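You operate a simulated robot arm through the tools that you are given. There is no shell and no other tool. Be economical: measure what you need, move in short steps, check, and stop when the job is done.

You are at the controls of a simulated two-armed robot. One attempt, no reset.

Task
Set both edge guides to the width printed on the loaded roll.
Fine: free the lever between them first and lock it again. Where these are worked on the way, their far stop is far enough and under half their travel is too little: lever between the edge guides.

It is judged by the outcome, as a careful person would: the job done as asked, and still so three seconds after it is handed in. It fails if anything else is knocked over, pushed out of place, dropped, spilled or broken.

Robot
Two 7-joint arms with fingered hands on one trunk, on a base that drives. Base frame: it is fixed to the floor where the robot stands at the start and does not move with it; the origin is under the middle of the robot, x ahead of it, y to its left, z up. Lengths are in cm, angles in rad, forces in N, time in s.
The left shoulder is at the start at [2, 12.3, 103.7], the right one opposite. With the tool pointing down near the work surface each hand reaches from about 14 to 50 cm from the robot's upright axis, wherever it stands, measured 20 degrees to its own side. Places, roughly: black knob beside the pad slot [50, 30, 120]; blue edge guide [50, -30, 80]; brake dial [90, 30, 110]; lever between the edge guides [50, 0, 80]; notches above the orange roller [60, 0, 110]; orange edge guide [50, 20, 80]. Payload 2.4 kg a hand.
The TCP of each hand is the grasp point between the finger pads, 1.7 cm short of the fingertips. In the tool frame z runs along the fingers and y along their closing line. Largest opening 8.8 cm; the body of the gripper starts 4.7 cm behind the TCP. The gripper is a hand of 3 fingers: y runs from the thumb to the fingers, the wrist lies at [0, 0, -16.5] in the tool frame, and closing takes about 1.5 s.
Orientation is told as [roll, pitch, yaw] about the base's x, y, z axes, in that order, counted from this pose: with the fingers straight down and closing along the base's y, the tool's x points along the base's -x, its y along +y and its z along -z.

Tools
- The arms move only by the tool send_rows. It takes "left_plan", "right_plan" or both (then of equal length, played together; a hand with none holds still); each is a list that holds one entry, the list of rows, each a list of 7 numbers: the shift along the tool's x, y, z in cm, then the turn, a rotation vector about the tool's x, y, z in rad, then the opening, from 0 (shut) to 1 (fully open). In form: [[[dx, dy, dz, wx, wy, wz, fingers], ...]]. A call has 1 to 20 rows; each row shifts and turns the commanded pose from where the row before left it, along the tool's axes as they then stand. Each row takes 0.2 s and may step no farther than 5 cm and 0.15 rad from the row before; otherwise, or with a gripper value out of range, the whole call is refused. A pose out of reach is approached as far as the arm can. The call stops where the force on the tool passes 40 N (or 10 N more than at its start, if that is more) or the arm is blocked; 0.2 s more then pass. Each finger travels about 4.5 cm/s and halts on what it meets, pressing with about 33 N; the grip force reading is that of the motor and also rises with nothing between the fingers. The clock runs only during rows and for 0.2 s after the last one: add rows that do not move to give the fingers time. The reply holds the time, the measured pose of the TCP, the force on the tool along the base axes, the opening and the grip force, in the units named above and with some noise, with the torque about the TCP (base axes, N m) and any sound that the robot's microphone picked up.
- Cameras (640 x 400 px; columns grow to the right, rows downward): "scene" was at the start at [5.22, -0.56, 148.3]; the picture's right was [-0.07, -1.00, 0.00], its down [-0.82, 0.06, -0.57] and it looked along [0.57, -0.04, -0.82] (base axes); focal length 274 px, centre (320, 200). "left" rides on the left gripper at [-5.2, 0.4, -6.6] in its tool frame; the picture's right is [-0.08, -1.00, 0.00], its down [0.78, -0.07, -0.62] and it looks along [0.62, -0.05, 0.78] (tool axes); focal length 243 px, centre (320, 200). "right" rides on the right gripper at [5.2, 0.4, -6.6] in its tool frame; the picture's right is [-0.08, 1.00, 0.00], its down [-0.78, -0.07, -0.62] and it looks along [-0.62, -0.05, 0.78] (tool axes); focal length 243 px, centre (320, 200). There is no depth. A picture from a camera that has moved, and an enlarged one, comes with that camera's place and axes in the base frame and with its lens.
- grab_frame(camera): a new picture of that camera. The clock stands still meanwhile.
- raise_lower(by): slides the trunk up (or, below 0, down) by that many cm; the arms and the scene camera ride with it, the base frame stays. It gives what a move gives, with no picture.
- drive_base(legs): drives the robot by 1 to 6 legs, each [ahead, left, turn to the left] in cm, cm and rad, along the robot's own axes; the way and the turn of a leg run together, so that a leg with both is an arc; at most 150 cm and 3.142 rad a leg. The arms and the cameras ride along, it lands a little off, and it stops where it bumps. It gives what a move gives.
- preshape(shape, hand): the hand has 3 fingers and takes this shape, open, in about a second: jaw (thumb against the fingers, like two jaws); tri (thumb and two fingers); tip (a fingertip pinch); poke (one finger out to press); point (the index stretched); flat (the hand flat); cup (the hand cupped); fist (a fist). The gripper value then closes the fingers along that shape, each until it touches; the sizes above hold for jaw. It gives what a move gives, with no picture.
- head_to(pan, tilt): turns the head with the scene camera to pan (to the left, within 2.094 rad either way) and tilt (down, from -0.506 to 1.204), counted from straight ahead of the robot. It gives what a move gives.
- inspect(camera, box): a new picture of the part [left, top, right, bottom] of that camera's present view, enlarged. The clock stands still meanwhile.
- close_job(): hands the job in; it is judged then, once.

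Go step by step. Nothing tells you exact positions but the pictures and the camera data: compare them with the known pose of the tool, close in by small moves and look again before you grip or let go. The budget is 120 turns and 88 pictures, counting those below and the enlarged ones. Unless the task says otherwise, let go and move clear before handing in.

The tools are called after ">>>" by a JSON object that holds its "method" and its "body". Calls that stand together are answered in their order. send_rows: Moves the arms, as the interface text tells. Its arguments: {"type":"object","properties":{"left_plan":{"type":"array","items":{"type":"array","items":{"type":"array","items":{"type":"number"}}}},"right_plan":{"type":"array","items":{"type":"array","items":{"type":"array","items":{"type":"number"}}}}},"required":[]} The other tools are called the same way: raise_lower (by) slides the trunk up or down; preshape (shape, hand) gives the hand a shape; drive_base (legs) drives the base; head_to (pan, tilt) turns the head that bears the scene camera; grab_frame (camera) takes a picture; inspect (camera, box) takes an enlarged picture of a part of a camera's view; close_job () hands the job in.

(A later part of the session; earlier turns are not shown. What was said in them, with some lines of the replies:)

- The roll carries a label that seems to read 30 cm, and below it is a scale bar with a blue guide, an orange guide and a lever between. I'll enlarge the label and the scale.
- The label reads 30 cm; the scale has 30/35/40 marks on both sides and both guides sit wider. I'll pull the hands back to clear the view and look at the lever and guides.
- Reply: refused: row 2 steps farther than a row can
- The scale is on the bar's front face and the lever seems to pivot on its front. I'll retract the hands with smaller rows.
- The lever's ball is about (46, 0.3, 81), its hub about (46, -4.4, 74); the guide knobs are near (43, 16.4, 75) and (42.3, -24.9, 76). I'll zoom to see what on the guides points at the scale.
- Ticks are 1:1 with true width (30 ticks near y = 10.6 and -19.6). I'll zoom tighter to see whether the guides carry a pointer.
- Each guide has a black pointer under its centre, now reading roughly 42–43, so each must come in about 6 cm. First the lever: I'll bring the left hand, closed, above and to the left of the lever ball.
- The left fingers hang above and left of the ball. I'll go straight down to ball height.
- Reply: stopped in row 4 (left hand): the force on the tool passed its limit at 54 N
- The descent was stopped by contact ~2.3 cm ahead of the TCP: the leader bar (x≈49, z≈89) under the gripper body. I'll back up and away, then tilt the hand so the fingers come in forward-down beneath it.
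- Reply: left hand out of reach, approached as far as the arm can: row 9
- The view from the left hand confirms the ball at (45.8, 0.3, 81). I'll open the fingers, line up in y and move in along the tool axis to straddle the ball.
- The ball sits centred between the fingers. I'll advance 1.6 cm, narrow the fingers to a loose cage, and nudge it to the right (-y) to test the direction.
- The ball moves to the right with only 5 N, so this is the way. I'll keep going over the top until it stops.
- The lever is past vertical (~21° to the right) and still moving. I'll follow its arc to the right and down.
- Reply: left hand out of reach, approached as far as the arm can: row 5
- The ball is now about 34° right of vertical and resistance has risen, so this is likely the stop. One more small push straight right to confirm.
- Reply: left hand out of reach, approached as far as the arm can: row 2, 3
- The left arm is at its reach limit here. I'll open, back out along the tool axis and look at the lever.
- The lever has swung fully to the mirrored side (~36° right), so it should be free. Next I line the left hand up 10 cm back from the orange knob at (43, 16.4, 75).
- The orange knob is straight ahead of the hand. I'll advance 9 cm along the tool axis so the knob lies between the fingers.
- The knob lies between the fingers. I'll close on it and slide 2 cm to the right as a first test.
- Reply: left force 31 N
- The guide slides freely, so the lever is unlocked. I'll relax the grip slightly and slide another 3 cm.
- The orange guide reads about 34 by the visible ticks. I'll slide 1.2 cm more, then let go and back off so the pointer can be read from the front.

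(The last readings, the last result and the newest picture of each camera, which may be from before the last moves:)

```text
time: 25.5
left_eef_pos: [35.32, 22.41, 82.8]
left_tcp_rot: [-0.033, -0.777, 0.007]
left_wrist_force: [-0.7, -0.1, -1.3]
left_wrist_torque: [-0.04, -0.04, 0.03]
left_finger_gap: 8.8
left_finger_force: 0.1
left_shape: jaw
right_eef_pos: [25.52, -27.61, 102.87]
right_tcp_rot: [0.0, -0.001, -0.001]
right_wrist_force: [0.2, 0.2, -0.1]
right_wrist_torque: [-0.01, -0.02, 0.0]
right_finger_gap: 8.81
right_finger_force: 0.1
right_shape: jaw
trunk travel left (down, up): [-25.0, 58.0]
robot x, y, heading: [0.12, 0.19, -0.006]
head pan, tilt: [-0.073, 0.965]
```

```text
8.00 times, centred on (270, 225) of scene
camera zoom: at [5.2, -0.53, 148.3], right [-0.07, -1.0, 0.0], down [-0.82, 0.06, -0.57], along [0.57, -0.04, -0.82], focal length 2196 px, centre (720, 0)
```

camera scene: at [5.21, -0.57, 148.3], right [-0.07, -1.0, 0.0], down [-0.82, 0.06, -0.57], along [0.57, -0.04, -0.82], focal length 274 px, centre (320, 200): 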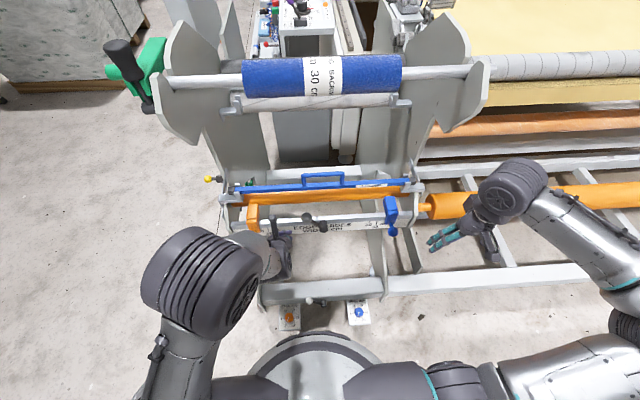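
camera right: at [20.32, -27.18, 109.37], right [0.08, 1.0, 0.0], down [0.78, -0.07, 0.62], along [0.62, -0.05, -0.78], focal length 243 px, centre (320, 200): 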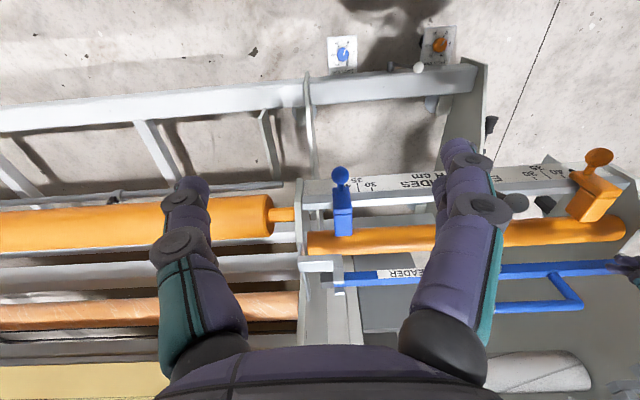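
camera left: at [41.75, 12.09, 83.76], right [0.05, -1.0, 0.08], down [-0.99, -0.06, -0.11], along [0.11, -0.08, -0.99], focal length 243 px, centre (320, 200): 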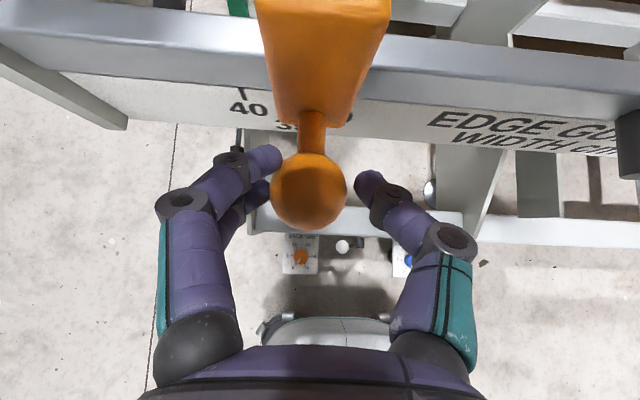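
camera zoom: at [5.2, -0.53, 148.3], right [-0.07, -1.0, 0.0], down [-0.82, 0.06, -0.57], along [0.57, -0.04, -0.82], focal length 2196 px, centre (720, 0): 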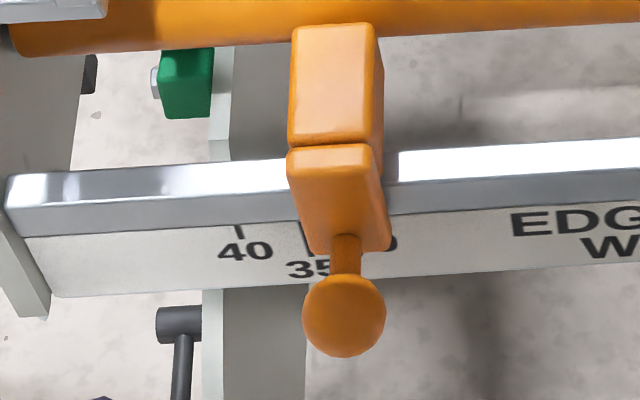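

The orange pointer is near 30 but hidden from above. I'll bring the right hand down in front of the blue guide and tilt it; its camera then looks level at the scale.

>>> {"method": "send_rows", "body": {"right_plan": [[[-1.3, 0.5, 3.2, 0, 0, 0, 1], [-1.3, 0.5, 3.2, 0, 0, 0, 1], [-1.3, 0.5, 3.2, 0, 0, 0, 1], [-1.3, 0.5, 3.2, 0, 0, 0, 1], [-1.3, 0.5, 3.2, 0, 0, 0, 1], [-1.3, 0.4, 3.2, 0, -0.14, 0, 1], [0, 0, 0, 0, -0.14, 0, 1], [0, 0, 0, 0, -0.14, 0, 1], [0, 0, 0, 0, -0.14, 0, 1], [0, 0, 0, 0, -0.14, 0, 1], [0, 0, 0, 0, -0.08, 0, 1]]]}}

>>> {"method": "grab_frame", "body": {"camera": "right"}}

```text
time: 27.9
left_eef_pos: [35.32, 22.39, 82.8]
left_tcp_rot: [-0.031, -0.778, 0.01]
left_wrist_force: [-0.2, 0.3, 0.1]
left_wrist_torque: [0.03, 0.02, -0.02]
left_finger_gap: 8.81
left_finger_force: 0.0
left_shape: jaw
right_eef_pos: [33.31, -24.65, 83.54]
right_tcp_rot: [-0.001, -0.782, 0.002]
right_wrist_force: [-0.7, -0.1, 1.0]
right_wrist_torque: [0.0, -0.02, -0.01]
right_finger_gap: 8.8
right_finger_force: 0.0
right_shape: jaw
trunk travel left (down, up): [-25.0, 58.0]
robot x, y, heading: [-0.02, 0.01, -0.003]
head pan, tilt: [-0.073, 0.965]
```

```text
50 pictures are left
camera right: at [25.02, -24.29, 84.62], right [0.06, 1.0, 0.06], down [0.12, -0.06, 0.99], along [0.99, -0.05, -0.12], focal length 243 px, centre (320, 200)
```

right: 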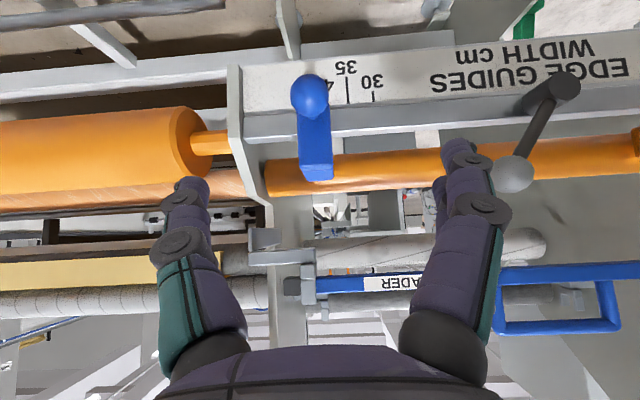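

From this upside-down front view the blue knob is at about (42.3, -25.4, 74.7). I'll advance the right hand so that the knob comes between its fingers.

>>> {"method": "send_rows", "body": {"right_plan": [[[-0.1, -0.2, 2, 0, 0, 0, 1], [-0.1, -0.2, 2, 0, 0, 0, 1], [-0.1, -0.2, 2, 0, 0, 0, 1], [-0.1, 0, 2, 0, 0, 0, 1], [-0.1, 0, 2, 0, 0, 0, 1], [0, 0, 1.5, 0, 0, 0, 1], [0, 0, 1, 0, 0, 0, 1]]]}}

>>> {"method": "grab_frame", "body": {"camera": "right"}}

>>> {"method": "inspect", "body": {"camera": "scene", "box": [340, 170, 440, 260]}}

```text
time: 29.5
left_eef_pos: [35.34, 22.26, 82.85]
left_tcp_rot: [-0.028, -0.779, 0.008]
left_wrist_force: [-0.1, 0.1, -1.0]
left_wrist_torque: [-0.01, -0.01, -0.03]
left_finger_gap: 8.79
left_finger_force: 0.2
left_shape: jaw
right_eef_pos: [42.63, -25.36, 75.27]
right_tcp_rot: [0.001, -0.779, 0.002]
right_wrist_force: [-0.4, -0.8, 0.7]
right_wrist_torque: [0.03, -0.04, -0.01]
right_finger_gap: 8.79
right_finger_force: 0.1
right_shape: jaw
trunk travel left (down, up): [-25.0, 58.0]
robot x, y, heading: [-0.31, -0.22, 0.005]
head pan, tilt: [-0.073, 0.965]
```

```text
49 pictures are left
camera right: at [34.25, -24.83, 76.28], right [0.06, 1.0, 0.06], down [0.12, -0.07, 0.99], along [0.99, -0.05, -0.12], focal length 243 px, centre (320, 200)
```

right: 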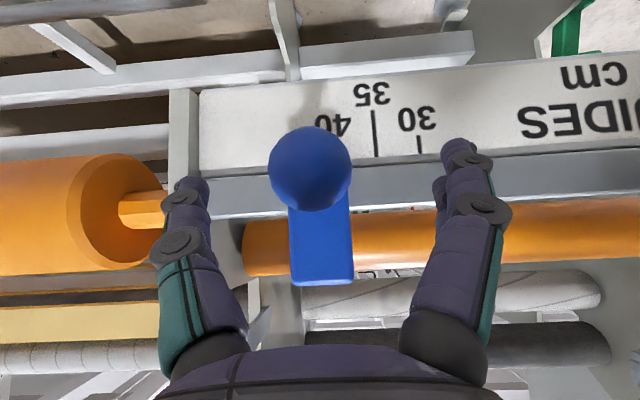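

```text
4.44 times, centred on (390, 215) of scene
camera zoom: at [5.23, -0.55, 148.3], right [-0.07, -1.0, 0.0], down [-0.82, 0.06, -0.57], along [0.57, -0.04, -0.82], focal length 1220 px, centre (9, 133)
```

zoom: 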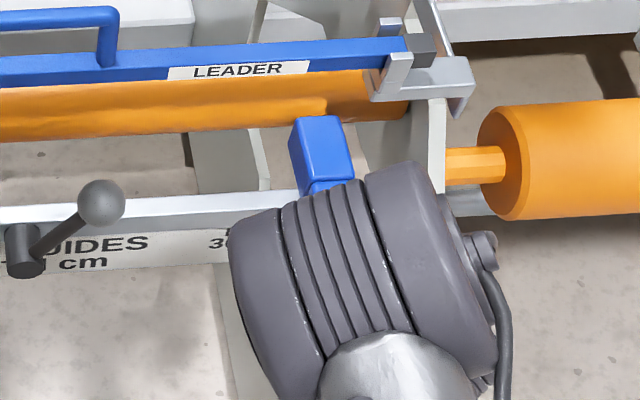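

The blue knob is centred. I'll close lightly and slide it 5 cm to the left.

>>> {"method": "send_rows", "body": {"right_plan": [[[0, 0, 0, 0, 0, 0, 0.6], [0, 0, 0, 0, 0, 0, 0.3], [0, 0, 0, 0, 0, 0, 0.3], [0, 0, 0, 0, 0, 0, 0.3], [0, 0, 0, 0, 0, 0, 0.3], [0, 0.5, 0, 0, 0, 0, 0.3], [0, 0.5, 0, 0, 0, 0, 0.3], [0, 0.5, 0, 0, 0, 0, 0.3], [0, 0.5, 0, 0, 0, 0, 0.3], [0, 0.5, 0, 0, 0, 0, 0.3], [0, 0.5, 0, 0, 0, 0, 0.3], [0, 0.5, 0, 0, 0, 0, 0.3], [0, 0.5, 0, 0, 0, 0, 0.3], [0, 0.5, 0, 0, 0, 0, 0.3], [0, 0.5, 0, 0, 0, 0, 0.3]]]}}

>>> {"method": "grab_frame", "body": {"camera": "right"}}

```text
time: 32.7
left_eef_pos: [35.32, 22.31, 82.81]
left_tcp_rot: [-0.029, -0.777, 0.008]
left_wrist_force: [-0.1, 0.7, 0.0]
left_wrist_torque: [0.02, -0.01, 0.0]
left_finger_gap: 8.76
left_finger_force: 0.1
left_shape: jaw
right_eef_pos: [42.52, -20.46, 75.16]
right_tcp_rot: [0.0, -0.78, 0.001]
right_wrist_force: [1.1, -1.6, 1.0]
right_wrist_torque: [0.0, -0.02, -0.02]
right_finger_gap: 2.9
right_finger_force: 0.2
right_shape: jaw
trunk travel left (down, up): [-25.0, 58.0]
robot x, y, heading: [0.39, -0.18, -0.001]
head pan, tilt: [-0.073, 0.965]
```

```text
47 pictures are left
camera right: at [34.15, -19.92, 76.2], right [0.06, 1.0, 0.06], down [0.12, -0.07, 0.99], along [0.99, -0.05, -0.12], focal length 243 px, centre (320, 200)
```

right: 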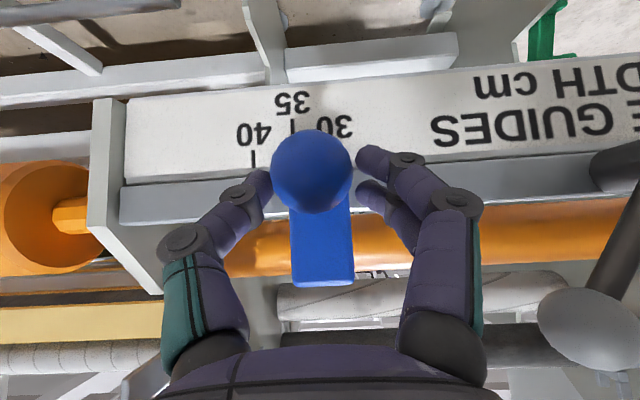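

The blue pointer should be near 32 now. I'll slide 0.8 cm more, then release and retreat straight back along the tool to read it.

>>> {"method": "send_rows", "body": {"right_plan": [[[0, 0.4, 0, 0, 0, 0, 0.3], [0, 0.4, 0, 0, 0, 0, 0.3], [0, 0, 0, 0, 0, 0, 0.6], [0, 0, 0, 0, 0, 0, 1], [0, 0, 0, 0, 0, 0, 1], [0, 0, 0, 0, 0, 0, 1], [0, 0, -2, 0, 0, 0, 1], [0, 0, -2, 0, 0, 0, 1], [2.5, 0, -2, 0, 0, 0, 1], [2.5, 0, -2, 0, 0, 0, 1], [2.5, 0, -1, 0, 0, 0, 1], [2.5, 0, 0, 0, 0, 0, 1]]]}}

>>> {"method": "grab_frame", "body": {"camera": "right"}}

```text
time: 35.3
left_eef_pos: [35.4, 22.23, 82.81]
left_tcp_rot: [-0.029, -0.778, 0.008]
left_wrist_force: [-0.1, 0.7, 0.0]
left_wrist_torque: [0.01, 0.03, -0.01]
left_finger_gap: 8.79
left_finger_force: 0.1
left_shape: jaw
right_eef_pos: [28.94, -19.4, 74.54]
right_tcp_rot: [-0.001, -0.779, 0.002]
right_wrist_force: [-1.0, -1.0, -0.7]
right_wrist_torque: [-0.02, 0.02, -0.02]
right_finger_gap: 8.81
right_finger_force: 0.1
right_shape: jaw
trunk travel left (down, up): [-25.0, 58.0]
robot x, y, heading: [0.3, 0.12, -0.001]
head pan, tilt: [-0.073, 0.965]
```

```text
46 pictures are left
camera right: at [20.68, -18.95, 75.54], right [0.06, 1.0, 0.06], down [0.12, -0.07, 0.99], along [0.99, -0.05, -0.12], focal length 243 px, centre (320, 200)
```

right: 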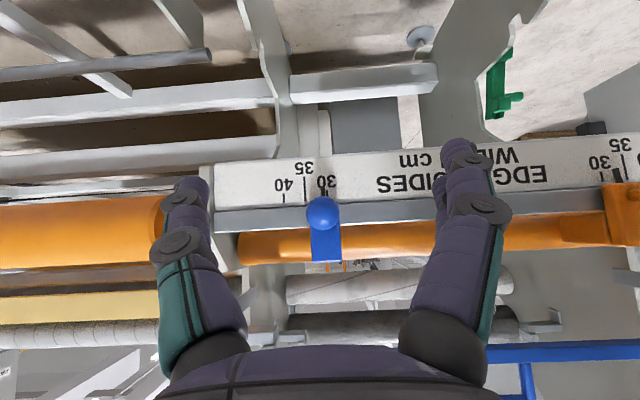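

Now both guides are in the front view. I'll zoom on each pointer.

>>> {"method": "inspect", "body": {"camera": "right", "box": [270, 140, 370, 220]}}

>>> {"method": "inspect", "body": {"camera": "right", "box": [540, 120, 640, 200]}}

```text
5.00 times, centred on (320, 180) of right
camera zoom: at [20.68, -18.95, 75.54], right [0.06, 1.0, 0.06], down [0.12, -0.07, 0.99], along [0.99, -0.05, -0.12], focal length 1213 px, centre (320, 300)
```

zoom: 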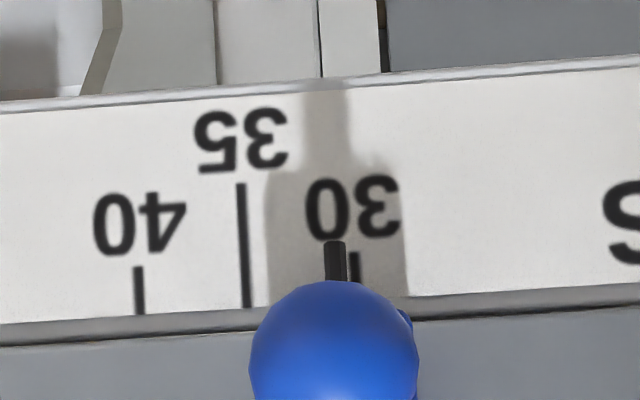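

```text
5.00 times, centred on (590, 160) of right
camera zoom: at [20.68, -18.95, 75.54], right [0.06, 1.0, 0.06], down [0.12, -0.07, 0.99], along [0.99, -0.05, -0.12], focal length 1213 px, centre (-1030, 400)
```

zoom: 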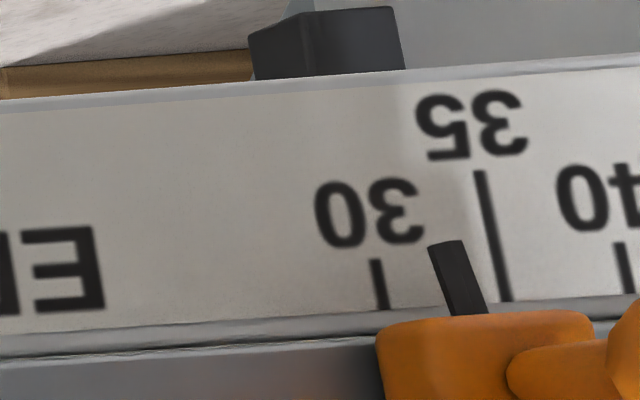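

Blue needs about 0.45 cm more. Orange is seen obliquely, so I'll move the left hand outward and shift the right camera in front of the orange pointer.

>>> {"method": "send_rows", "body": {"left_plan": [[[0, 4, -1, 0, 0, 0, 1], [0, 4, -1, 0, 0, 0, 1], [0, 3, -1, 0, 0, 0, 1], [0, 0, 0, 0, 0, 0, 1], [0, 0, 0, 0, 0, 0, 1], [0, 0, 0, 0, 0, 0, 1], [0, 0, 0, 0, 0, 0, 1], [0, 0, 0, 0, 0, 0, 1]]], "right_plan": [[[0, 4, 0, 0, 0, 0, 1], [0, 4, 0, 0, 0, 0, 1], [0, 4, 0, 0, 0, 0, 1], [0, 4, 0, 0, 0, 0, 1], [0, 4, 0, 0, 0, 0, 1], [0, 4, 0, 0, 0, 0, 1], [0, 3, 0, 0, 0, 0, 1], [0, 2, 0, 0, 0, 0, 1]]]}}

>>> {"method": "grab_frame", "body": {"camera": "right"}}

```text
time: 37.1
left_eef_pos: [33.35, 33.55, 84.75]
left_tcp_rot: [-0.029, -0.779, 0.009]
left_wrist_force: [0.2, 0.6, 0.1]
left_wrist_torque: [0.0, 0.01, -0.05]
left_finger_gap: 8.78
left_finger_force: 0.1
left_shape: jaw
right_eef_pos: [28.99, 9.43, 74.59]
right_tcp_rot: [-0.001, -0.779, 0.001]
right_wrist_force: [0.0, 0.1, -0.5]
right_wrist_torque: [-0.02, 0.04, 0.0]
right_finger_gap: 8.79
right_finger_force: 0.0
right_shape: jaw
trunk travel left (down, up): [-25.0, 58.0]
robot x, y, heading: [-0.12, -0.21, -0.001]
head pan, tilt: [-0.073, 0.965]
```

```text
43 pictures are left
camera right: at [20.59, 9.8, 75.54], right [0.06, 1.0, 0.06], down [0.12, -0.07, 0.99], along [0.99, -0.05, -0.12], focal length 243 px, centre (320, 200)
```

right: 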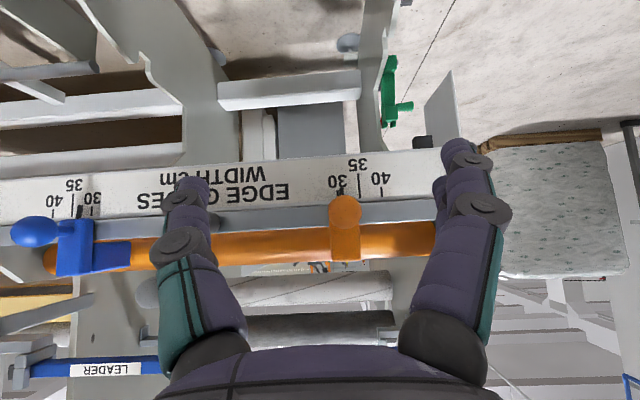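

>>> {"method": "inspect", "body": {"camera": "right", "box": [295, 140, 395, 220]}}

```text
5.00 times, centred on (345, 180) of right
camera zoom: at [20.59, 9.8, 75.54], right [0.06, 1.0, 0.06], down [0.12, -0.07, 0.99], along [0.99, -0.05, -0.12], focal length 1213 px, centre (195, 300)
```

zoom: 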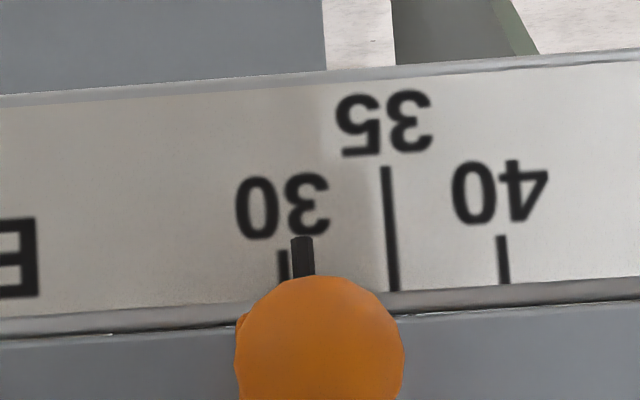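

Orange pointer is 0.44 cm outside the 30 tick and blue is 0.45 cm outside its own. I'll bring each hand back in front of its own knob.

>>> {"method": "send_rows", "body": {"left_plan": [[[0, 0, 0, 0, 0, 0, 1], [0, 0, 0, 0, 0, 0, 1], [0, 0, 0, 0, 0, 0, 1], [0, 0, 0, 0, 0, 0, 1], [0, -4, 1, 0, 0, 0, 1], [0, -4, 1, 0, 0, 0, 1], [0, -4, 1, 0, 0, 0, 1], [0, -4, 0, 0, 0, 0, 1], [0, -4, 0, 0, 0, 0, 1], [0, -3, 0, 0, 0, 0, 1], [0, 0, 2, 0, 0, 0, 1], [0, 0, 2, 0, 0, 0, 1], [0, 0, 2, 0, 0, 0, 1]]], "right_plan": [[[0, -4, 0, 0, 0, 0, 1], [0, -4, 0, 0, 0, 0, 1], [0, -4, 0, 0, 0, 0, 1], [0, -4, 0, 0, 0, 0, 1], [0, -4, 0, 0, 0, 0, 1], [0, -4, 0, 0, 0, 0, 1], [0, -3, 0, 0, 0, 0, 1], [0, -2.3, 0, 0, 0, 0, 1], [-2.5, 0, 0, 0, 0, 0, 1], [-2.5, 0, 1, 0, 0, 0, 1], [-2.5, 0, 2, 0, 0, 0, 1], [-2.5, 0, 2, 0, 0, 0, 1], [0, 0, 1, 0, 0, 0, 1]]]}}

>>> {"method": "grab_frame", "body": {"camera": "left"}}

>>> {"method": "grab_frame", "body": {"camera": "right"}}

```text
time: 39.9
left_eef_pos: [39.07, 10.37, 78.93]
left_tcp_rot: [-0.03, -0.779, 0.008]
left_wrist_force: [-0.2, -0.5, 0.7]
left_wrist_torque: [0.0, -0.01, -0.02]
left_finger_gap: 8.81
left_finger_force: 0.1
left_shape: jaw
right_eef_pos: [40.61, -19.74, 77.11]
right_tcp_rot: [0.0, -0.78, 0.001]
right_wrist_force: [0.7, -0.2, -0.5]
right_wrist_torque: [-0.03, -0.01, 0.0]
right_finger_gap: 8.77
right_finger_force: 0.2
right_shape: jaw
trunk travel left (down, up): [-25.0, 58.0]
robot x, y, heading: [0.06, -0.15, 0.001]
head pan, tilt: [-0.073, 0.965]
```

```text
41 pictures are left
camera left: at [38.19, 11.01, 87.21], right [0.05, -1.0, 0.08], down [-0.99, -0.06, -0.11], along [0.11, -0.08, -0.99], focal length 243 px, centre (320, 200)
```

left: 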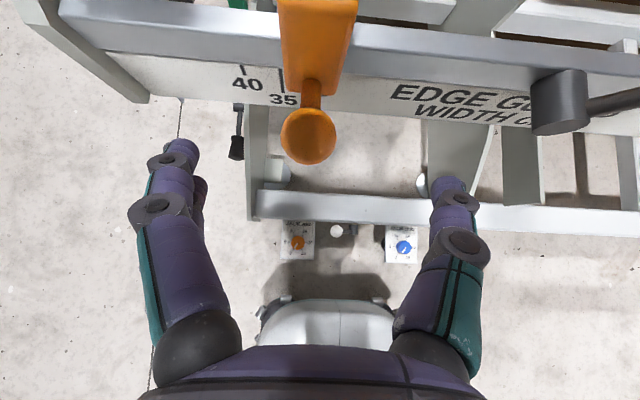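

```text
40 pictures are left
camera right: at [32.19, -19.31, 78.19], right [0.06, 1.0, 0.06], down [0.12, -0.07, 0.99], along [0.99, -0.05, -0.12], focal length 243 px, centre (320, 200)
```

right: 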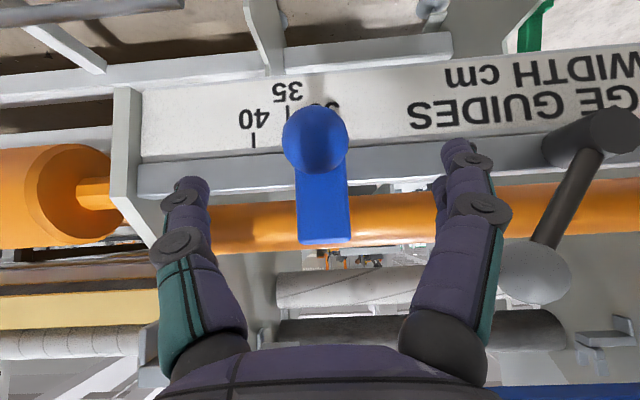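

Both knobs are centred. I'll advance both hands onto the knobs and close to the same light grip as before.

>>> {"method": "send_rows", "body": {"left_plan": [[[0, 0, 2, 0, 0, 0, 1], [0, 0, 2, 0, 0, 0, 1], [0, 0, 1.3, 0, 0, 0, 1], [0, 0, 0, 0, 0, 0, 0.6], [0, 0, 0, 0, 0, 0, 0.3], [0, 0, 0, 0, 0, 0, 0.3], [0, 0, 0, 0, 0, 0, 0.3], [0, 0, 0, 0, 0, 0, 0.3]]], "right_plan": [[[0, 0, 1, 0, 0, 0, 1], [0, 0, 1, 0, 0, 0, 1], [0, 0, 0.8, 0, 0, 0, 1], [0, 0, 0, 0, 0, 0, 0.6], [0, 0, 0, 0, 0, 0, 0.3], [0, 0, 0, 0, 0, 0, 0.3], [0, 0, 0, 0, 0, 0, 0.3], [0, 0, 0, 0, 0, 0, 0.3]]]}}

```text
time: 41.7
left_eef_pos: [42.88, 10.24, 75.19]
left_tcp_rot: [-0.03, -0.779, 0.009]
left_wrist_force: [-0.7, 2.1, 0.1]
left_wrist_torque: [0.02, 0.0, 0.01]
left_finger_gap: 2.88
left_finger_force: 0.1
left_shape: jaw
right_eef_pos: [42.5, -19.63, 75.1]
right_tcp_rot: [0.001, -0.782, -0.001]
right_wrist_force: [0.0, 0.0, -0.1]
right_wrist_torque: [0.0, -0.01, 0.0]
right_finger_gap: 2.64
right_finger_force: 3.8
right_shape: jaw
trunk travel left (down, up): [-25.0, 58.0]
robot x, y, heading: [-0.09, -0.01, 0.002]
head pan, tilt: [-0.073, 0.965]
```

Both hands hold the knobs. Now the small inward corrections, then let go and back off along the tool.

>>> {"method": "send_rows", "body": {"left_plan": [[[0, -0.18, 0, 0, 0, 0, 0.3], [0, -0.17, 0, 0, 0, 0, 0.3], [0, 0, 0, 0, 0, 0, 0.3], [0, 0, 0, 0, 0, 0, 0.6], [0, 0, 0, 0, 0, 0, 1], [0, 0, 0, 0, 0, 0, 1], [0, 0, 0, 0, 0, 0, 1], [0, 0, -2, 0, 0, 0, 1], [0, 0, -2, 0, 0, 0, 1], [0, 0, -2.5, 0, 0, 0, 1], [0, 1, -2.5, 0, 0, 0, 1], [0, 3, -2, 0, 0, 0, 1], [0, 4, 0, 0, 0, 0, 1], [0, 4, 0, 0, 0, 0, 1], [0, 4, -2, 0, 0, 0, 1], [0, 4, 0, 0, 0, 0, 1]]], "right_plan": [[[0, 0.23, 0, 0, 0, 0, 0.3], [0, 0.22, 0, 0, 0, 0, 0.3], [0, 0, 0, 0, 0, 0, 0.3], [0, 0, 0, 0, 0, 0, 0.6], [0, 0, 0, 0, 0, 0, 1], [0, 0, 0, 0, 0, 0, 1], [0, 0, 0, 0, 0, 0, 1], [0, 0, -2, 0, 0, 0, 1], [0, 0, -2, 0, 0, 0, 1], [2.5, 0, -2, 0, 0, 0, 1], [2.5, 0, -2, 0, 0, 0, 1], [2.5, 0, -1, 0, 0, 0, 1], [2.5, 0, 0, 0, 0, 0, 1], [0, 0, 0, 0, 0, 0, 1], [0, 0, 0, 0, 0, 0, 1], [0, 0, 0, 0, 0, 0, 1]]]}}

>>> {"method": "inspect", "body": {"camera": "right", "box": [270, 140, 370, 220]}}

```text
time: 45.1
left_eef_pos: [33.91, 30.2, 83.82]
left_tcp_rot: [-0.03, -0.778, 0.008]
left_wrist_force: [0.9, 1.1, -0.4]
left_wrist_torque: [0.01, -0.02, 0.03]
left_finger_gap: 8.79
left_finger_force: 0.0
left_shape: jaw
right_eef_pos: [29.05, -19.33, 74.6]
right_tcp_rot: [0.0, -0.78, 0.0]
right_wrist_force: [-0.2, -0.2, 0.1]
right_wrist_torque: [-0.02, 0.02, 0.0]
right_finger_gap: 8.8
right_finger_force: 0.0
right_shape: jaw
trunk travel left (down, up): [-25.0, 58.0]
robot x, y, heading: [-0.01, 0.27, 0.001]
head pan, tilt: [-0.073, 0.965]
```

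```text
5.00 times, centred on (320, 180) of right
camera zoom: at [20.69, -18.9, 75.58], right [0.06, 1.0, 0.06], down [0.12, -0.07, 0.99], along [0.99, -0.05, -0.12], focal length 1213 px, centre (320, 300)
```

zoom: 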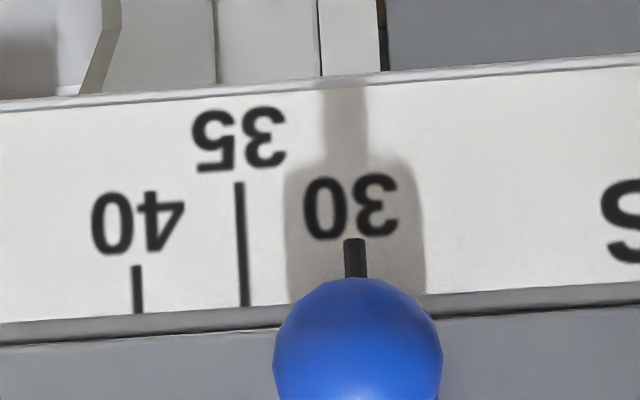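

Blue now covers its 30 tick. I'll bring the right camera in front of the orange pointer again.

>>> {"method": "send_rows", "body": {"right_plan": [[[0, 4, 0, 0, 0, 0, 1], [0, 4, 0, 0, 0, 0, 1], [0, 4, 0, 0, 0, 0, 1], [0, 4, 0, 0, 0, 0, 1], [0, 4, 0, 0, 0, 0, 1], [0, 4, 0, 0, 0, 0, 1], [0, 3, 0, 0, 0, 0, 1], [0, 2, 0, 0, 0, 0, 1]]]}}

>>> {"method": "inspect", "body": {"camera": "right", "box": [295, 140, 395, 220]}}

```text
time: 46.9
left_eef_pos: [33.94, 30.19, 83.87]
left_tcp_rot: [-0.029, -0.779, 0.009]
left_wrist_force: [0.1, 0.0, -0.1]
left_wrist_torque: [0.01, 0.0, 0.0]
left_finger_gap: 8.78
left_finger_force: 0.0
left_shape: jaw
right_eef_pos: [28.78, 9.74, 74.64]
right_tcp_rot: [-0.001, -0.779, -0.001]
right_wrist_force: [-0.8, 0.2, 0.2]
right_wrist_torque: [-0.02, 0.01, -0.01]
right_finger_gap: 8.79
right_finger_force: 0.0
right_shape: jaw
trunk travel left (down, up): [-25.0, 58.0]
robot x, y, heading: [0.11, -0.09, -0.006]
head pan, tilt: [-0.073, 0.965]
```

```text
5.00 times, centred on (345, 180) of right
camera zoom: at [20.49, 10.2, 75.76], right [0.06, 1.0, 0.06], down [0.12, -0.07, 0.99], along [0.99, -0.05, -0.12], focal length 1213 px, centre (195, 300)
```

zoom: 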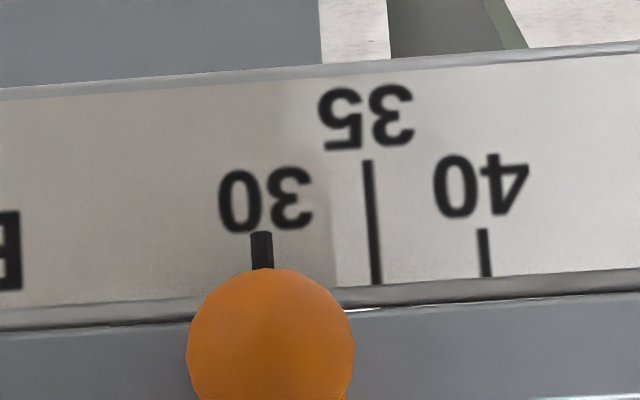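

Orange covers its 30 tick as well (within ~1 mm). Now the lever: I'll move the right hand up in front of the lever ball at about (45.7, -9.4, 81).

>>> {"method": "send_rows", "body": {"right_plan": [[[-2.1, -2.4, -0.35, 0, 0, 0, 1], [-2.1, -2.4, -0.35, 0, 0, 0, 1], [-2.1, -2.4, -0.35, 0, 0, 0, 1], [-2.1, -2.4, -0.35, 0, 0, 0, 1], [-2.1, -2.4, -0.35, 0, 0, 0, 1], [-2.1, -2.4, -0.35, 0, 0, 0, 1], [-2.1, -2.4, -0.35, 0, 0, 0, 1], [-2.0, -2.2, -0.35, 0, 0, 0, 1]]]}}

>>> {"method": "grab_frame", "body": {"camera": "right"}}

>>> {"method": "inspect", "body": {"camera": "scene", "box": [230, 160, 410, 270]}}

```text
time: 48.7
left_eef_pos: [34.0, 30.13, 83.94]
left_tcp_rot: [-0.029, -0.778, 0.008]
left_wrist_force: [-0.1, -0.2, 0.4]
left_wrist_torque: [0.02, -0.02, -0.04]
left_finger_gap: 8.78
left_finger_force: 0.1
left_shape: jaw
right_eef_pos: [38.7, -9.29, 88.15]
right_tcp_rot: [0.0, -0.777, -0.003]
right_wrist_force: [-0.7, 0.0, -0.1]
right_wrist_torque: [-0.01, 0.02, 0.0]
right_finger_gap: 8.82
right_finger_force: 0.0
right_shape: jaw
trunk travel left (down, up): [-25.0, 58.0]
robot x, y, heading: [0.27, -0.01, -0.002]
head pan, tilt: [-0.073, 0.965]
```

```text
37 pictures are left
camera right: at [30.41, -8.98, 89.22], right [0.06, 1.0, 0.06], down [0.12, -0.07, 0.99], along [0.99, -0.05, -0.12], focal length 243 px, centre (320, 200)
```

right: 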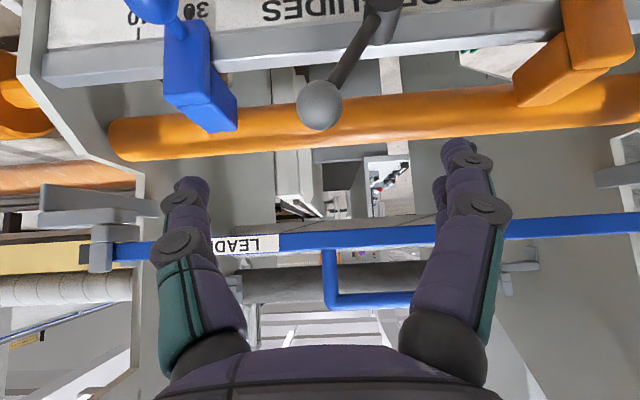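

```text
3.56 times, centred on (320, 215) of scene
camera zoom: at [5.21, -0.54, 148.3], right [-0.07, -1.0, 0.0], down [-0.82, 0.06, -0.57], along [0.57, -0.04, -0.82], focal length 976 px, centre (320, 147)
```

zoom: 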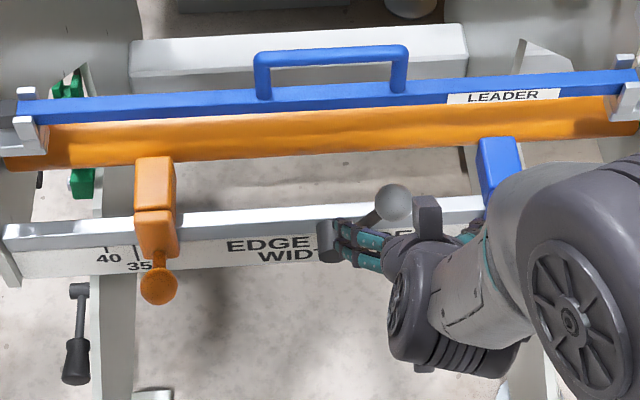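

The ball is straight ahead of the right hand. I'll advance 9.8 cm and cage it loosely.

>>> {"method": "send_rows", "body": {"right_plan": [[[0, 0, 2, 0, 0, 0, 1], [0, 0, 2, 0, 0, 0, 1], [0, 0, 2, 0, 0, 0, 1], [0, 0, 2, 0, 0, 0, 1], [0, 0, 1.8, 0, 0, 0, 1], [0, 0, 0, 0, 0, 0, 0.7], [0, 0, 0, 0, 0, 0, 0.48], [0, 0, 0, 0, 0, 0, 0.48], [0, 0, 0, 0, 0, 0, 0.48]]]}}

>>> {"method": "grab_frame", "body": {"camera": "right"}}

```text
time: 50.7
left_eef_pos: [33.97, 30.26, 83.91]
left_tcp_rot: [-0.03, -0.778, 0.008]
left_wrist_force: [-0.1, 0.1, -0.1]
left_wrist_torque: [0.02, -0.02, -0.01]
left_finger_gap: 8.79
left_finger_force: 0.1
left_shape: jaw
right_eef_pos: [45.6, -9.25, 81.26]
right_tcp_rot: [0.0, -0.782, 0.001]
right_wrist_force: [-0.2, -0.5, 0.0]
right_wrist_torque: [0.0, 0.03, 0.02]
right_finger_gap: 4.26
right_finger_force: 0.1
right_shape: jaw
trunk travel left (down, up): [-25.0, 58.0]
robot x, y, heading: [0.06, 0.0, 0.004]
head pan, tilt: [-0.073, 0.965]
```

```text
35 pictures are left
camera right: at [37.35, -8.75, 82.32], right [0.06, 1.0, 0.06], down [0.12, -0.07, 0.99], along [0.99, -0.05, -0.12], focal length 243 px, centre (320, 200)
```

right: 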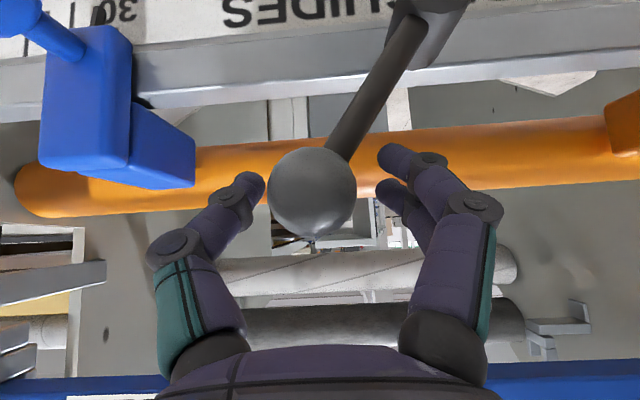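

The ball is caged. I'll push it left over the top, following its arc, back toward where it stood.

>>> {"method": "send_rows", "body": {"right_plan": [[[-0.25, 0.7, -0.25, 0, 0, 0, 0.48], [-0.2, 0.8, -0.2, 0, 0, 0, 0.48], [-0.18, 0.8, -0.18, 0, 0, 0, 0.48], [-0.12, 0.8, -0.12, 0, 0, 0, 0.48], [-0.08, 0.8, -0.08, 0, 0, 0, 0.48], [0, 0.8, 0, 0, 0, 0, 0.48], [0.05, 0.8, 0.05, 0, 0, 0, 0.48], [0.1, 0.8, 0.1, 0, 0, 0, 0.48], [0.12, 0.8, 0.12, 0, 0, 0, 0.48], [0.18, 0.8, 0.18, 0, 0, 0, 0.48], [0.2, 0.8, 0.2, 0, 0, 0, 0.48]]]}}

>>> {"method": "grab_frame", "body": {"camera": "right"}}

```text
time: 53.1
left_eef_pos: [33.95, 30.25, 83.97]
left_tcp_rot: [-0.03, -0.779, 0.008]
left_wrist_force: [0.5, 0.2, 0.3]
left_wrist_torque: [-0.03, 0.01, 0.0]
left_finger_gap: 8.79
left_finger_force: 0.1
left_shape: jaw
right_eef_pos: [45.63, -0.6, 81.53]
right_tcp_rot: [-0.001, -0.781, 0.0]
right_wrist_force: [-0.2, -3.0, 1.8]
right_wrist_torque: [-0.02, -0.01, -0.02]
right_finger_gap: 4.56
right_finger_force: 0.0
right_shape: jaw
trunk travel left (down, up): [-25.0, 58.0]
robot x, y, heading: [-0.21, 0.06, 0.001]
head pan, tilt: [-0.073, 0.965]
```

```text
34 pictures are left
camera right: at [37.35, -0.17, 82.6], right [0.06, 1.0, 0.06], down [0.12, -0.07, 0.99], along [0.99, -0.05, -0.12], focal length 243 px, centre (320, 200)
```

right: 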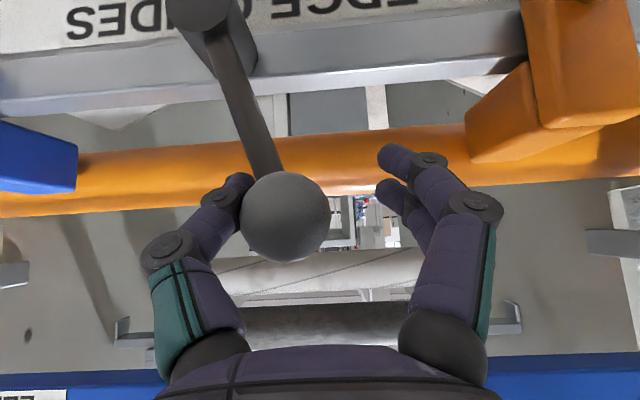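

The lever is about 17° left of vertical and moving easily. I'll continue toward its stop and watch the force.

>>> {"method": "send_rows", "body": {"right_plan": [[[0.15, 0.6, 0.15, 0, 0, 0, 0.48], [0.15, 0.6, 0.15, 0, 0, 0, 0.48], [0.15, 0.6, 0.15, 0, 0, 0, 0.48], [0.1, 0.6, 0.1, 0, 0, 0, 0.48], [0.1, 0.6, 0.1, 0, 0, 0, 0.48]]]}}

>>> {"method": "grab_frame", "body": {"camera": "right"}}

```text
time: 54.3
left_eef_pos: [33.94, 30.16, 83.87]
left_tcp_rot: [-0.029, -0.779, 0.007]
left_wrist_force: [0.2, -0.3, 0.1]
left_wrist_torque: [0.0, -0.01, -0.01]
left_finger_gap: 8.81
left_finger_force: 0.1
left_shape: jaw
right_eef_pos: [45.69, 2.18, 80.64]
right_tcp_rot: [0.0, -0.782, -0.003]
right_wrist_force: [-1.7, -10.9, 2.9]
right_wrist_torque: [-0.04, 0.02, -0.01]
right_finger_gap: 4.83
right_finger_force: 0.1
right_shape: jaw
trunk travel left (down, up): [-25.0, 58.0]
robot x, y, heading: [0.03, 0.16, -0.002]
head pan, tilt: [-0.073, 0.965]
```

```text
33 pictures are left
camera right: at [37.33, 2.71, 81.64], right [0.06, 1.0, 0.06], down [0.12, -0.07, 0.99], along [0.99, -0.06, -0.12], focal length 243 px, centre (320, 200)
```

right: 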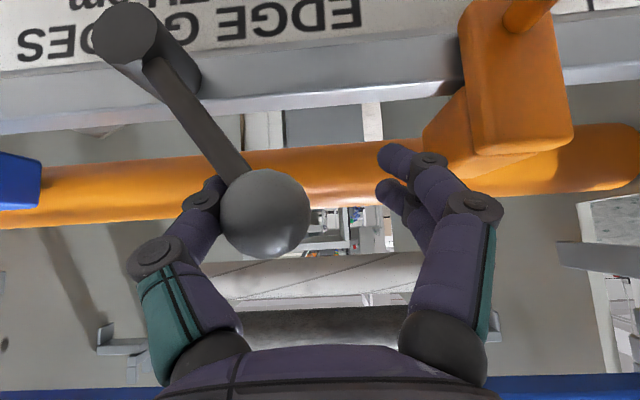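

The ball is back at y ≈ 0.3, its starting place, and the force has risen to 11 N. One more small push to seat it at the stop.

>>> {"method": "send_rows", "body": {"right_plan": [[[0.1, 0.5, 0.1, 0, 0, 0, 0.48], [0.1, 0.5, 0.1, 0, 0, 0, 0.48]]]}}

>>> {"method": "grab_frame", "body": {"camera": "right"}}

```text
time: 54.9
left_eef_pos: [34.03, 30.03, 83.9]
left_tcp_rot: [-0.028, -0.779, 0.004]
left_wrist_force: [-0.4, 0.5, 0.3]
left_wrist_torque: [0.01, 0.0, -0.02]
left_finger_gap: 8.79
left_finger_force: 0.0
left_shape: jaw
right_eef_pos: [45.71, 3.13, 80.39]
right_tcp_rot: [0.001, -0.782, -0.003]
right_wrist_force: [-0.7, -20.6, 5.3]
right_wrist_torque: [-0.12, 0.04, 0.05]
right_finger_gap: 5.03
right_finger_force: 0.0
right_shape: jaw
trunk travel left (down, up): [-25.0, 58.0]
robot x, y, heading: [-0.1, 0.05, 0.0]
head pan, tilt: [-0.073, 0.965]
```

```text
32 pictures are left
camera right: at [37.38, 3.55, 81.41], right [0.06, 1.0, 0.06], down [0.12, -0.07, 0.99], along [0.99, -0.06, -0.12], focal length 243 px, centre (320, 200)
```

right: 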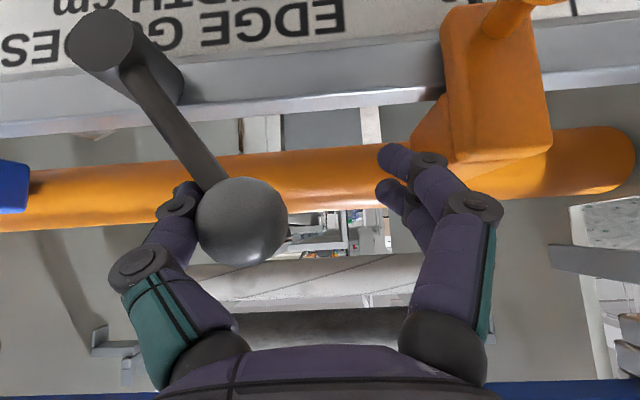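

The ball no longer moves while the force climbs to 20 N, so the lever is at its locked stop. I'll ease off, open and withdraw.

>>> {"method": "send_rows", "body": {"right_plan": [[[0, -1, 0, 0, 0, 0, 0.6], [0, -0.8, 0, 0, 0, 0, 1], [0, 0, 0, 0, 0, 0, 1], [0, 0, 0, 0, 0, 0, 1], [0, 0, -2, 0, 0, 0, 1], [0, 0, -2, 0, 0, 0, 1], [0, 0, -2, 0, 0, 0, 1], [0, 0, -2, 0, 0, 0, 1], [1, 0, -2.5, 0, 0, 0, 1], [3, -2, -2, 0, 0, 0, 1], [3, -3, 0, 0, 0, 0, 1], [3, -3, 0, 0, 0, 0, 1], [3, -3, 0, 0, 0, 0, 1]]]}}

>>> {"method": "grab_frame", "body": {"camera": "right"}}

>>> {"method": "grab_frame", "body": {"camera": "scene"}}

>>> {"method": "inspect", "body": {"camera": "scene", "box": [230, 170, 410, 270]}}

```text
time: 57.7
left_eef_pos: [33.99, 30.16, 83.84]
left_tcp_rot: [-0.029, -0.78, 0.009]
left_wrist_force: [0.1, 0.7, 0.6]
left_wrist_torque: [0.03, 0.0, -0.01]
left_finger_gap: 8.8
left_finger_force: 0.0
left_shape: jaw
right_eef_pos: [27.71, -9.47, 80.06]
right_tcp_rot: [0.001, -0.781, -0.003]
right_wrist_force: [0.2, -0.3, 0.6]
right_wrist_torque: [-0.01, -0.03, 0.0]
right_finger_gap: 8.79
right_finger_force: 0.2
right_shape: jaw
trunk travel left (down, up): [-25.0, 58.0]
robot x, y, heading: [-0.13, -0.0, -0.001]
head pan, tilt: [-0.073, 0.965]
```

```text
31 pictures are left
camera right: at [19.44, -9.03, 81.06], right [0.06, 1.0, 0.06], down [0.12, -0.07, 0.99], along [0.99, -0.05, -0.12], focal length 243 px, centre (320, 200)
```

right: 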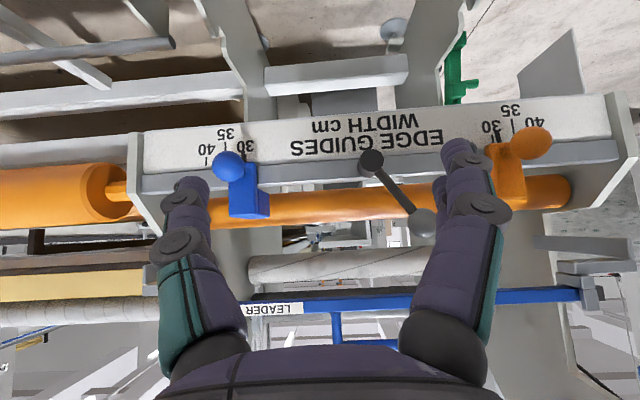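

```text
30 pictures are left
camera scene: at [5.23, -0.54, 148.3], right [-0.07, -1.0, 0.0], down [-0.82, 0.06, -0.57], along [0.57, -0.04, -0.82], focal length 274 px, centre (320, 200)
```

scene: 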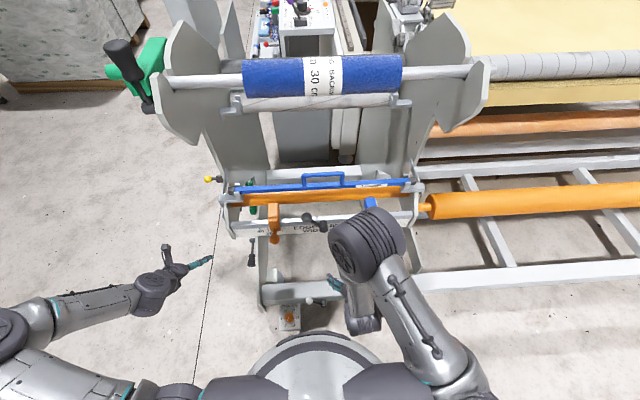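

```text
3.56 times, centred on (320, 220) of scene
camera zoom: at [5.23, -0.54, 148.3], right [-0.07, -1.0, 0.0], down [-0.82, 0.06, -0.57], along [0.57, -0.04, -0.82], focal length 976 px, centre (320, 129)
```

zoom: 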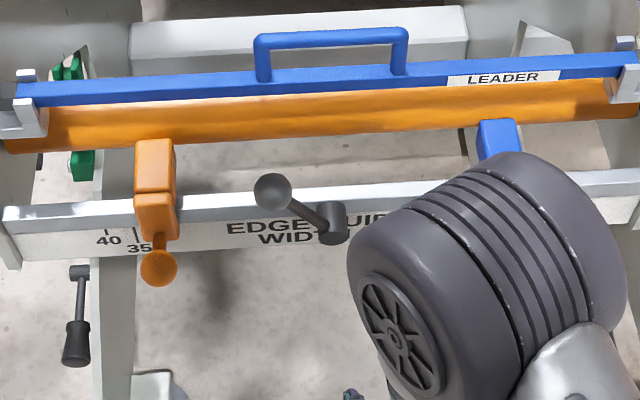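

Both guides read 30, the lever is back at its locked stop, nothing else has moved, and both hands are clear. Handing in.

>>> {"method": "close_job", "body": {}}

```text
The job is handed in.
```

I set both edge guides to 30 cm, the width printed on the loaded roll, and locked the lever between them again. Each pointer sits on its 30 mark; the orange one may be about 1 mm inside it. I read the marks before relocking the lever. In the pictures taken afterwards, neither guide looked as if it had moved.

Early on, the left hand pressed down on the blue leader bar, with up to 54 N, before I backed it off. The bar still sits in its holders, and nothing else looks disturbed.
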